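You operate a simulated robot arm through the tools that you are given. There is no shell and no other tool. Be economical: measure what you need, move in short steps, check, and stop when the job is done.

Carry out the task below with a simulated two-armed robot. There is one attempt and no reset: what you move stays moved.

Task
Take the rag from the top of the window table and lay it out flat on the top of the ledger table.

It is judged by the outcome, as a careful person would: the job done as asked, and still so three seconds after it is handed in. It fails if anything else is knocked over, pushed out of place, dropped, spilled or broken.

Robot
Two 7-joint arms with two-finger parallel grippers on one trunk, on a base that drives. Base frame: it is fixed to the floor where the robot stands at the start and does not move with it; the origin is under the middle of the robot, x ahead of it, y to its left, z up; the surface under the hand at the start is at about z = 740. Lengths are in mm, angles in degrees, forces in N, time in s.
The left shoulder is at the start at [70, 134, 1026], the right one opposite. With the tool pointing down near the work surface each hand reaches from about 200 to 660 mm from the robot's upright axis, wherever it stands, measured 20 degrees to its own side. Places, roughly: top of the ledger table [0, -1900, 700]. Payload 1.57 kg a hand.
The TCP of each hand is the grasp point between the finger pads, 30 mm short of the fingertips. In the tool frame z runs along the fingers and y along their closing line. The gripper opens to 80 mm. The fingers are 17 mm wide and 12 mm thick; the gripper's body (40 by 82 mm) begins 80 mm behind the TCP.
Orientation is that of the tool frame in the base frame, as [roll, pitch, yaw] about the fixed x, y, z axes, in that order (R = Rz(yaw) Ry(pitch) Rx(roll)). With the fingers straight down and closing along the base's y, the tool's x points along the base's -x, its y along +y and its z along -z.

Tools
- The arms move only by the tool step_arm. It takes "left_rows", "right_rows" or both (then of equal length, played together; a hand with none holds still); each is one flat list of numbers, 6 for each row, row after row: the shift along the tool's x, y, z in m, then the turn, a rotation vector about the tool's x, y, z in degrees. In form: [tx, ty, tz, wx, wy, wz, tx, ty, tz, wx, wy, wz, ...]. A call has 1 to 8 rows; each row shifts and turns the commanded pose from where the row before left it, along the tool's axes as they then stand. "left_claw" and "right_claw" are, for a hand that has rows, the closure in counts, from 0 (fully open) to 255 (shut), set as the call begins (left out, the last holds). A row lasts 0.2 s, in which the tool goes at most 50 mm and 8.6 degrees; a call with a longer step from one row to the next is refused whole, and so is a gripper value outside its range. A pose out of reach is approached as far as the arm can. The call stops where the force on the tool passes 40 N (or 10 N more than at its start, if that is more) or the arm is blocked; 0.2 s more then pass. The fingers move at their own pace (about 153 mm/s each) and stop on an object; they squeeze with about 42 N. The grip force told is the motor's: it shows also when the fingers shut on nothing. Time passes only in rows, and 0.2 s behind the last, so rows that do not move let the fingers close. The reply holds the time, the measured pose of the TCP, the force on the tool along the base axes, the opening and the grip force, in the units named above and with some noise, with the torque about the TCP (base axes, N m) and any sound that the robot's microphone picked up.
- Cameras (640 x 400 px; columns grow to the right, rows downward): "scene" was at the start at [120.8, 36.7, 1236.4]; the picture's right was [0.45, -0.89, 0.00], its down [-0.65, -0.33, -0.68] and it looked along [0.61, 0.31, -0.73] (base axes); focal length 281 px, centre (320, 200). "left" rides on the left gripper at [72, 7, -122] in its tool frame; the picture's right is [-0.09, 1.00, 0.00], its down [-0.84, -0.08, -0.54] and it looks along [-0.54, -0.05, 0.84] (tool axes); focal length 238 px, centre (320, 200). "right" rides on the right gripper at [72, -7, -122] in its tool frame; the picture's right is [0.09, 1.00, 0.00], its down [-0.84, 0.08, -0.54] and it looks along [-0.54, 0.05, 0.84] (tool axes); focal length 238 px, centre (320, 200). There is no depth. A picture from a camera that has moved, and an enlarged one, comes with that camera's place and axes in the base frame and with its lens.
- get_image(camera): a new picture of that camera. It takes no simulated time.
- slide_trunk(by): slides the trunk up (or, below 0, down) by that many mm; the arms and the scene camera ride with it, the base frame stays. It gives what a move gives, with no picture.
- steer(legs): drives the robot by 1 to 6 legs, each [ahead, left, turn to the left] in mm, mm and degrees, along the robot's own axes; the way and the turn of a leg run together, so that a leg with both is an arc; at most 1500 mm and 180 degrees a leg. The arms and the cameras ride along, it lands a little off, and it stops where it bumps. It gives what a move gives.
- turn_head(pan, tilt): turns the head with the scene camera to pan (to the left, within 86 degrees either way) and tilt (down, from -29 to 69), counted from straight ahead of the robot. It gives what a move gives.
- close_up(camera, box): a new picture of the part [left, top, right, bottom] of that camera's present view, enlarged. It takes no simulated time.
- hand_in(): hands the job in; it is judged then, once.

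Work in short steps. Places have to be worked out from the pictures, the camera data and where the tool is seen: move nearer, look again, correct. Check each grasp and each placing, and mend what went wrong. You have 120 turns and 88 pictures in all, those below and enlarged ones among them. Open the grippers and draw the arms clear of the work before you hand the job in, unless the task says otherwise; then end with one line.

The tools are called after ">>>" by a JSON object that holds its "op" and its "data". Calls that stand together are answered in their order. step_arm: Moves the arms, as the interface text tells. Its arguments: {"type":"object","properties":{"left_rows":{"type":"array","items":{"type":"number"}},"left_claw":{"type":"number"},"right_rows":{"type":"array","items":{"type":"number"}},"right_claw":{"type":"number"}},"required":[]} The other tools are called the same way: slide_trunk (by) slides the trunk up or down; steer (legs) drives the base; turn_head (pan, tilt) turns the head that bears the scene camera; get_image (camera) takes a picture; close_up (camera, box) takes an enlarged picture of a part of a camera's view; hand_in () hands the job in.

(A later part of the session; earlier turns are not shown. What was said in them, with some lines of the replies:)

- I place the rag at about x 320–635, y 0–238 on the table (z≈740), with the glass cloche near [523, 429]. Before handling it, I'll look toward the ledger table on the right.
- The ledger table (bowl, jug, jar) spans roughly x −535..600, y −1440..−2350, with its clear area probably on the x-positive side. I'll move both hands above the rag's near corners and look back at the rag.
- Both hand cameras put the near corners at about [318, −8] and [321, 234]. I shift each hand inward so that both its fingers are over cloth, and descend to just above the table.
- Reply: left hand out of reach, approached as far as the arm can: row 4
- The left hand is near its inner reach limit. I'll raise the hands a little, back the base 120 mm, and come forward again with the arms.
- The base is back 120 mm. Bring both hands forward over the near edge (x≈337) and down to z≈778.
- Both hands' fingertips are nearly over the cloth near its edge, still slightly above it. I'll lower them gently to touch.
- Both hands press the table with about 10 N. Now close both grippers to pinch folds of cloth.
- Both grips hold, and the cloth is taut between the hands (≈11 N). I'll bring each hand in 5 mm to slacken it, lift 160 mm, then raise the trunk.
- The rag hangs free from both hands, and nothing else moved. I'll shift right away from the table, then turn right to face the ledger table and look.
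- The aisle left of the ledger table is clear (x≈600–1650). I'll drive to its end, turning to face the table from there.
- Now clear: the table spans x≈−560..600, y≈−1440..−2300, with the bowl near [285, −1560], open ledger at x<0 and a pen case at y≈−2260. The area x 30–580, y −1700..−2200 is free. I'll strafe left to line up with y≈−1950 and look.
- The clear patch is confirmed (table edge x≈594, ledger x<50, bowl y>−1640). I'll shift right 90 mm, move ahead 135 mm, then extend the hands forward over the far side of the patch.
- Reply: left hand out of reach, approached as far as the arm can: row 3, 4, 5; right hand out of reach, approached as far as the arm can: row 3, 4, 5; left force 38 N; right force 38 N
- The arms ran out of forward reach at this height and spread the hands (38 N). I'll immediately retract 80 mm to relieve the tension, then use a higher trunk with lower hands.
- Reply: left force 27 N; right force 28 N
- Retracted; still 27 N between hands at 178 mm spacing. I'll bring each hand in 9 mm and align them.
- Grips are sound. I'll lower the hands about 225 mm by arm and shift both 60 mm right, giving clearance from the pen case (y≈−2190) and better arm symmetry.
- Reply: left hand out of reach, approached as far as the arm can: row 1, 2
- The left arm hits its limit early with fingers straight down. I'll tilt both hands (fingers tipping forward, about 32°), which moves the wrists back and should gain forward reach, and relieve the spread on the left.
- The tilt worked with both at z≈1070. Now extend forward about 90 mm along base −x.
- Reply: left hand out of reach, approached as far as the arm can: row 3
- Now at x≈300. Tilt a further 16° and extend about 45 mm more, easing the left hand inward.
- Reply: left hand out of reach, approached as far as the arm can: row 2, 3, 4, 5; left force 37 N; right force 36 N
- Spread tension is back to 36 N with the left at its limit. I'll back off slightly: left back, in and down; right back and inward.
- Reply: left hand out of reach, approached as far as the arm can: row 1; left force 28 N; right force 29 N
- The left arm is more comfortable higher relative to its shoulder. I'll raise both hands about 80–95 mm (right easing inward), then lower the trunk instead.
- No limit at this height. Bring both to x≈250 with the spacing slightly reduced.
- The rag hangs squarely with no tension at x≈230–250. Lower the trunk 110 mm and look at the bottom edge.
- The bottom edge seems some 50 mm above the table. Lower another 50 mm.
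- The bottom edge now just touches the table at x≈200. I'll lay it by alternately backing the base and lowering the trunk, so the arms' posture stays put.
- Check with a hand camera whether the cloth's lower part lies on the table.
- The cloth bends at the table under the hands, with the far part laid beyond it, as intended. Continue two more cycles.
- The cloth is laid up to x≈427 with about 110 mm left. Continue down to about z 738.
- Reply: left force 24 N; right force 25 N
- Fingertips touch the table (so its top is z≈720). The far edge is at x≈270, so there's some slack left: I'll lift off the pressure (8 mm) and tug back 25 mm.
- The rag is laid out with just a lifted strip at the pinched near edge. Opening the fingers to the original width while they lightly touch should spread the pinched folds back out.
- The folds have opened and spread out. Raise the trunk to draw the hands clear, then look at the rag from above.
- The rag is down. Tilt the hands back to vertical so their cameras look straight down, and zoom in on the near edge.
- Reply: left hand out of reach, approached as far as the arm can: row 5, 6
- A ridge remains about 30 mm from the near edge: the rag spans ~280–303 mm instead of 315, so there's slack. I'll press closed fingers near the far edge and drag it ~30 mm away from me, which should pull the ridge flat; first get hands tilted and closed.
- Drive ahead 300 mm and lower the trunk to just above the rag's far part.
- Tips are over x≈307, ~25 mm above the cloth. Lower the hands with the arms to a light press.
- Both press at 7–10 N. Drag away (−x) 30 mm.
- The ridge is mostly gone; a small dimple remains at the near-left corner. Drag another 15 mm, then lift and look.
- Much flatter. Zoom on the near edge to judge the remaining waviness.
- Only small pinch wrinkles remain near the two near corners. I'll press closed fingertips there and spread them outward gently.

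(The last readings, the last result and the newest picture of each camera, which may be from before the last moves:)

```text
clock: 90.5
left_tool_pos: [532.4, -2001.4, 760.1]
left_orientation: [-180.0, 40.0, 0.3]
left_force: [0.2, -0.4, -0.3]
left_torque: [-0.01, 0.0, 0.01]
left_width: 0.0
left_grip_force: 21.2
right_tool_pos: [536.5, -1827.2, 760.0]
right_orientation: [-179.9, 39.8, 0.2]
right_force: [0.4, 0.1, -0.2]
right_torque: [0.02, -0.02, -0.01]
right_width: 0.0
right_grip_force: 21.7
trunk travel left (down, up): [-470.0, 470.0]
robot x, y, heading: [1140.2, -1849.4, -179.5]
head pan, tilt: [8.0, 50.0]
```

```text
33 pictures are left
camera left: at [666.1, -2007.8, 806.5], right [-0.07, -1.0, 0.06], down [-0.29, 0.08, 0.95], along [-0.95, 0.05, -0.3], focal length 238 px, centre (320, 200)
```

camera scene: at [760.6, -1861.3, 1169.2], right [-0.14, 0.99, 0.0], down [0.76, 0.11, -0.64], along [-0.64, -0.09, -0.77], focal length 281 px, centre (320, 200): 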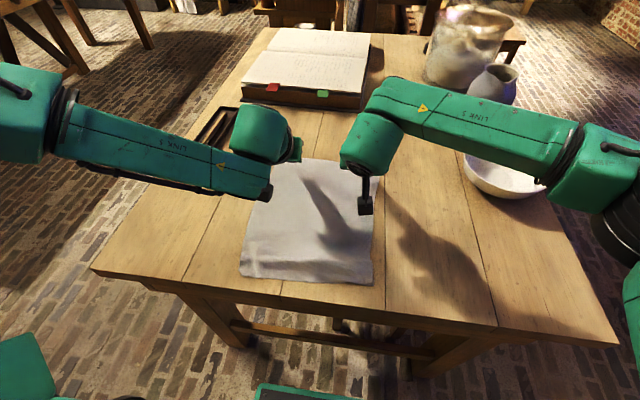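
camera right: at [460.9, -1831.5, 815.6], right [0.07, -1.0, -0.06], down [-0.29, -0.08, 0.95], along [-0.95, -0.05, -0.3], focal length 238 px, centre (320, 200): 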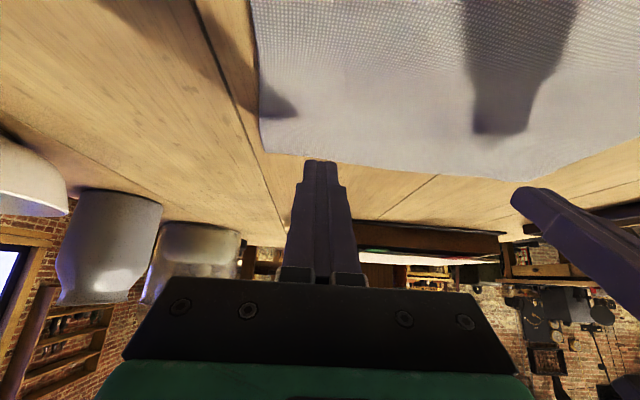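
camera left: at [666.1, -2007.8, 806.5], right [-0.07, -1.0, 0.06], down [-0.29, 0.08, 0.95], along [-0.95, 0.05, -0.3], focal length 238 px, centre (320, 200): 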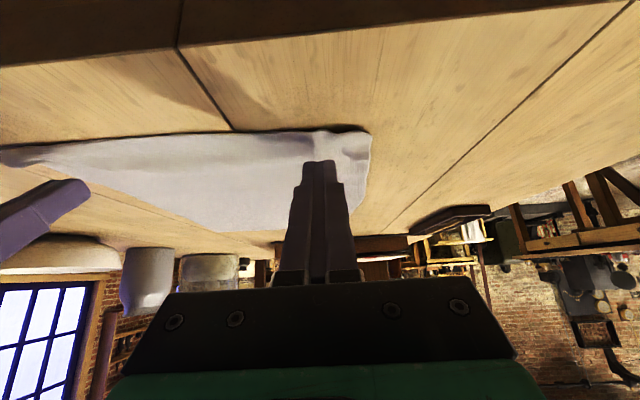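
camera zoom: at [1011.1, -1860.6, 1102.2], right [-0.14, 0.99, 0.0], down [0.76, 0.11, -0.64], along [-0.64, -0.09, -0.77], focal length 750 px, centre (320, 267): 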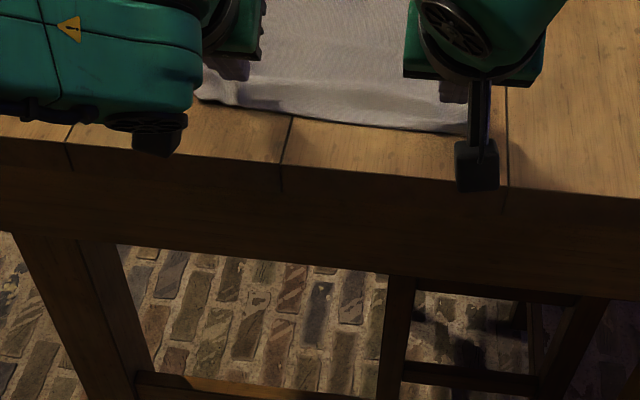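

Both tips are just inside the wrinkles. Press down ~12 mm and spread outward 15 mm with a slight pull toward me, then lift.

>>> {"op": "step_arm", "data": {"left_rows": [0.0039, 0, 0.0046, 0, 0, 0, 0.0045, 0, 0.0052, 0, 0, 0, 0.002, 0.005, -0.0012, 0, 0, 0, 0.002, 0.005, -0.0012, 0, 0, 0, 0.002, 0.005, -0.0012, 0, 0, 0], "right_rows": [0.0039, 0, 0.0046, 0, 0, 0, 0.0045, 0, 0.0052, 0, 0, 0, 0.002, -0.005, -0.0012, 0, 0, 0, 0.002, -0.005, -0.0012, 0, 0, 0, 0.002, -0.005, -0.0012, 0, 0, 0]}}

>>> {"op": "slide_trunk", "data": {"by": 270}}

>>> {"op": "close_up", "data": {"camera": "scene", "box": [200, 100, 440, 250]}}

>>> {"op": "close_up", "data": {"camera": "scene", "box": [275, 180, 375, 243]}}

```text
clock: 91.7
left_tool_pos: [540.0, -2016.5, 749.3]
left_orientation: [-179.9, 40.3, 0.3]
left_force: [-1.7, 8.2, 11.7]
left_torque: [0.24, 0.23, -0.09]
left_width: 0.0
left_grip_force: 21.4
right_tool_pos: [544.3, -1811.2, 748.1]
right_orientation: [179.8, 40.1, 0.1]
right_force: [-2.1, -8.3, 11.4]
right_torque: [-0.2, 0.22, 0.09]
right_width: 0.0
right_grip_force: 21.4
trunk travel left (down, up): [-470.0, 470.0]
robot x, y, heading: [1138.0, -1856.6, -179.7]
head pan, tilt: [8.0, 50.0]
```

```text
clock: 94.5
left_tool_pos: [538.7, -2016.8, 1015.8]
left_orientation: [-180.0, 40.0, 0.3]
left_force: [0.1, -0.3, 0.3]
left_torque: [0.01, -0.03, 0.03]
left_width: 0.0
left_grip_force: 20.8
right_tool_pos: [543.5, -1811.5, 1016.8]
right_orientation: [-179.9, 39.9, 0.3]
right_force: [-0.4, -0.3, -0.3]
right_torque: [0.01, -0.01, -0.04]
right_width: 0.0
right_grip_force: 21.3
trunk travel left (down, up): [-740.0, 200.0]
robot x, y, heading: [1137.1, -1849.8, -180.0]
head pan, tilt: [8.0, 50.0]
```

```text
2.67 times, centred on (320, 175) of scene
camera zoom: at [1010.8, -1860.7, 1372.1], right [-0.14, 0.99, 0.0], down [0.76, 0.11, -0.64], along [-0.64, -0.09, -0.77], focal length 750 px, centre (320, 267)
```

zoom: 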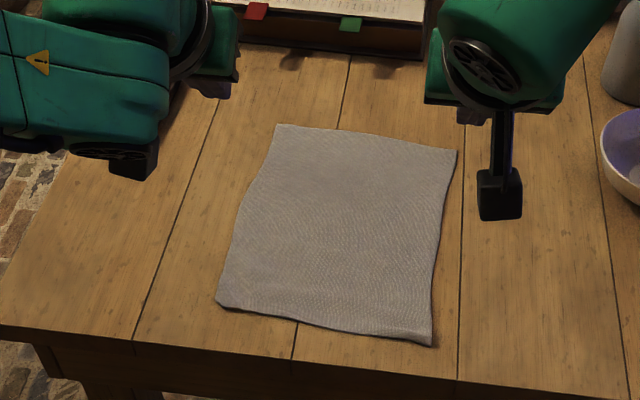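

```text
6.35 times, centred on (325, 212) of scene
camera zoom: at [1010.8, -1860.7, 1372.1], right [-0.14, 0.99, 0.0], down [0.76, 0.11, -0.64], along [-0.64, -0.09, -0.77], focal length 1786 px, centre (288, 127)
```

zoom: 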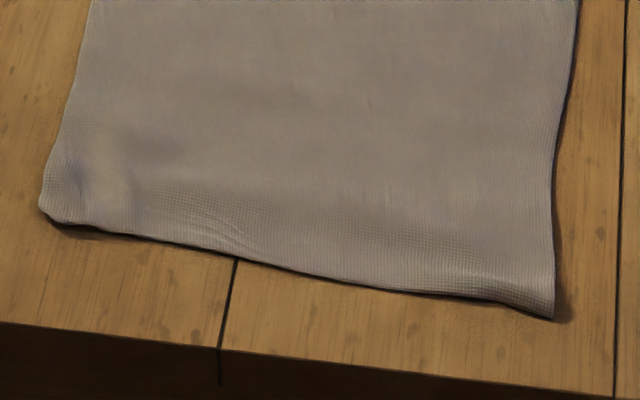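

The rag is now flat, fully on the table. I'll back away, open the grippers, and check the whole table before handing in.

>>> {"op": "steer", "data": {"legs": [[-300, 0, 0]]}}

>>> {"op": "step_arm", "data": {"left_rows": [0, 0.02, 0, 0, 8, 0, 0, 0.02, 0, 0, 8, 0, 0, 0, 0, 0, 0, 0], "right_rows": [0, -0.02, 0, 0, 8, 0, 0, -0.02, 0, 0, 8, 0, 0, 0, 0, 0, 0, 0], "left_claw": 0, "right_claw": 0}}

>>> {"op": "turn_head", "data": {"pan": 0, "tilt": 40}}

>>> {"op": "get_image", "data": {"camera": "scene"}}

```text
clock: 96.5
left_tool_pos: [840.4, -2015.5, 1015.1]
left_orientation: [179.9, 39.8, 0.4]
left_force: [0.4, 0.4, -0.3]
left_torque: [0.02, -0.01, -0.01]
left_width: 0.2
left_grip_force: 21.6
right_tool_pos: [843.5, -1810.7, 1015.3]
right_orientation: [-179.9, 39.8, 0.1]
right_force: [-0.5, -0.1, 0.4]
right_torque: [0.02, -0.01, -0.01]
right_width: 0.0
right_grip_force: 20.3
trunk travel left (down, up): [-740.0, 200.0]
robot x, y, heading: [1437.9, -1849.9, -179.7]
head pan, tilt: [8.0, 50.0]
```

```text
clock: 97.3
left_tool_pos: [840.6, -2056.5, 1015.7]
left_orientation: [180.0, 24.1, 0.2]
left_force: [-0.3, 1.0, 0.2]
left_torque: [0.03, 0.0, -0.03]
left_width: 79.9
left_grip_force: 0.2
right_tool_pos: [844.6, -1769.9, 1015.9]
right_orientation: [-179.9, 24.0, 0.1]
right_force: [0.6, 0.2, -0.1]
right_torque: [0.01, 0.03, 0.03]
right_width: 79.7
right_grip_force: 0.1
trunk travel left (down, up): [-740.0, 200.0]
robot x, y, heading: [1438.4, -1847.9, -179.6]
head pan, tilt: [8.0, 50.0]
```

```text
clock: 98.0
left_tool_pos: [840.2, -2056.2, 1017.4]
left_orientation: [-180.0, 24.0, 0.3]
left_force: [0.9, 0.5, 1.2]
left_torque: [-0.03, -0.01, 0.01]
left_width: 79.8
left_grip_force: 0.1
right_tool_pos: [844.9, -1768.6, 1015.9]
right_orientation: [-179.9, 23.9, 0.1]
right_force: [-0.5, 0.2, -0.4]
right_torque: [-0.02, -0.04, -0.03]
right_width: 79.8
right_grip_force: 0.0
trunk travel left (down, up): [-740.0, 200.0]
robot x, y, heading: [1438.9, -1851.9, -180.0]
head pan, tilt: [0.0, 40.0]
```

```text
30 pictures are left
camera scene: at [1304.0, -1848.8, 1386.3], right [0.0, 1.0, 0.0], down [0.64, 0.0, -0.77], along [-0.77, 0.0, -0.64], focal length 281 px, centre (320, 200)
```

scene: 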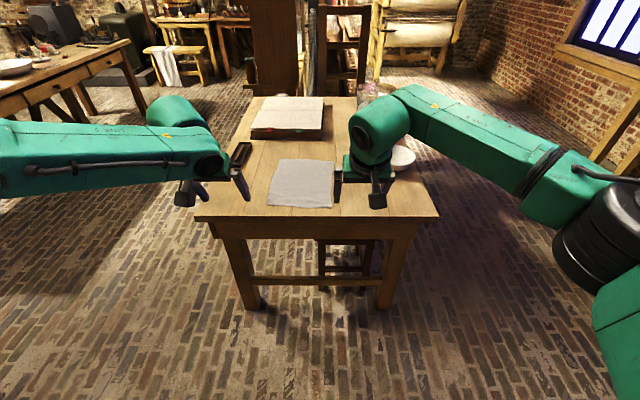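

The rag lies flat on the ledger table, everything else is in place, and both hands are open and clear. I'm handing in.

>>> {"op": "hand_in", "data": {}}

```text
The job is handed in.
```

The rag is off the window table and laid out flat on the ledger table. A few faint waves remain along the edge the grippers held. Nothing else looked disturbed in the pictures I took.
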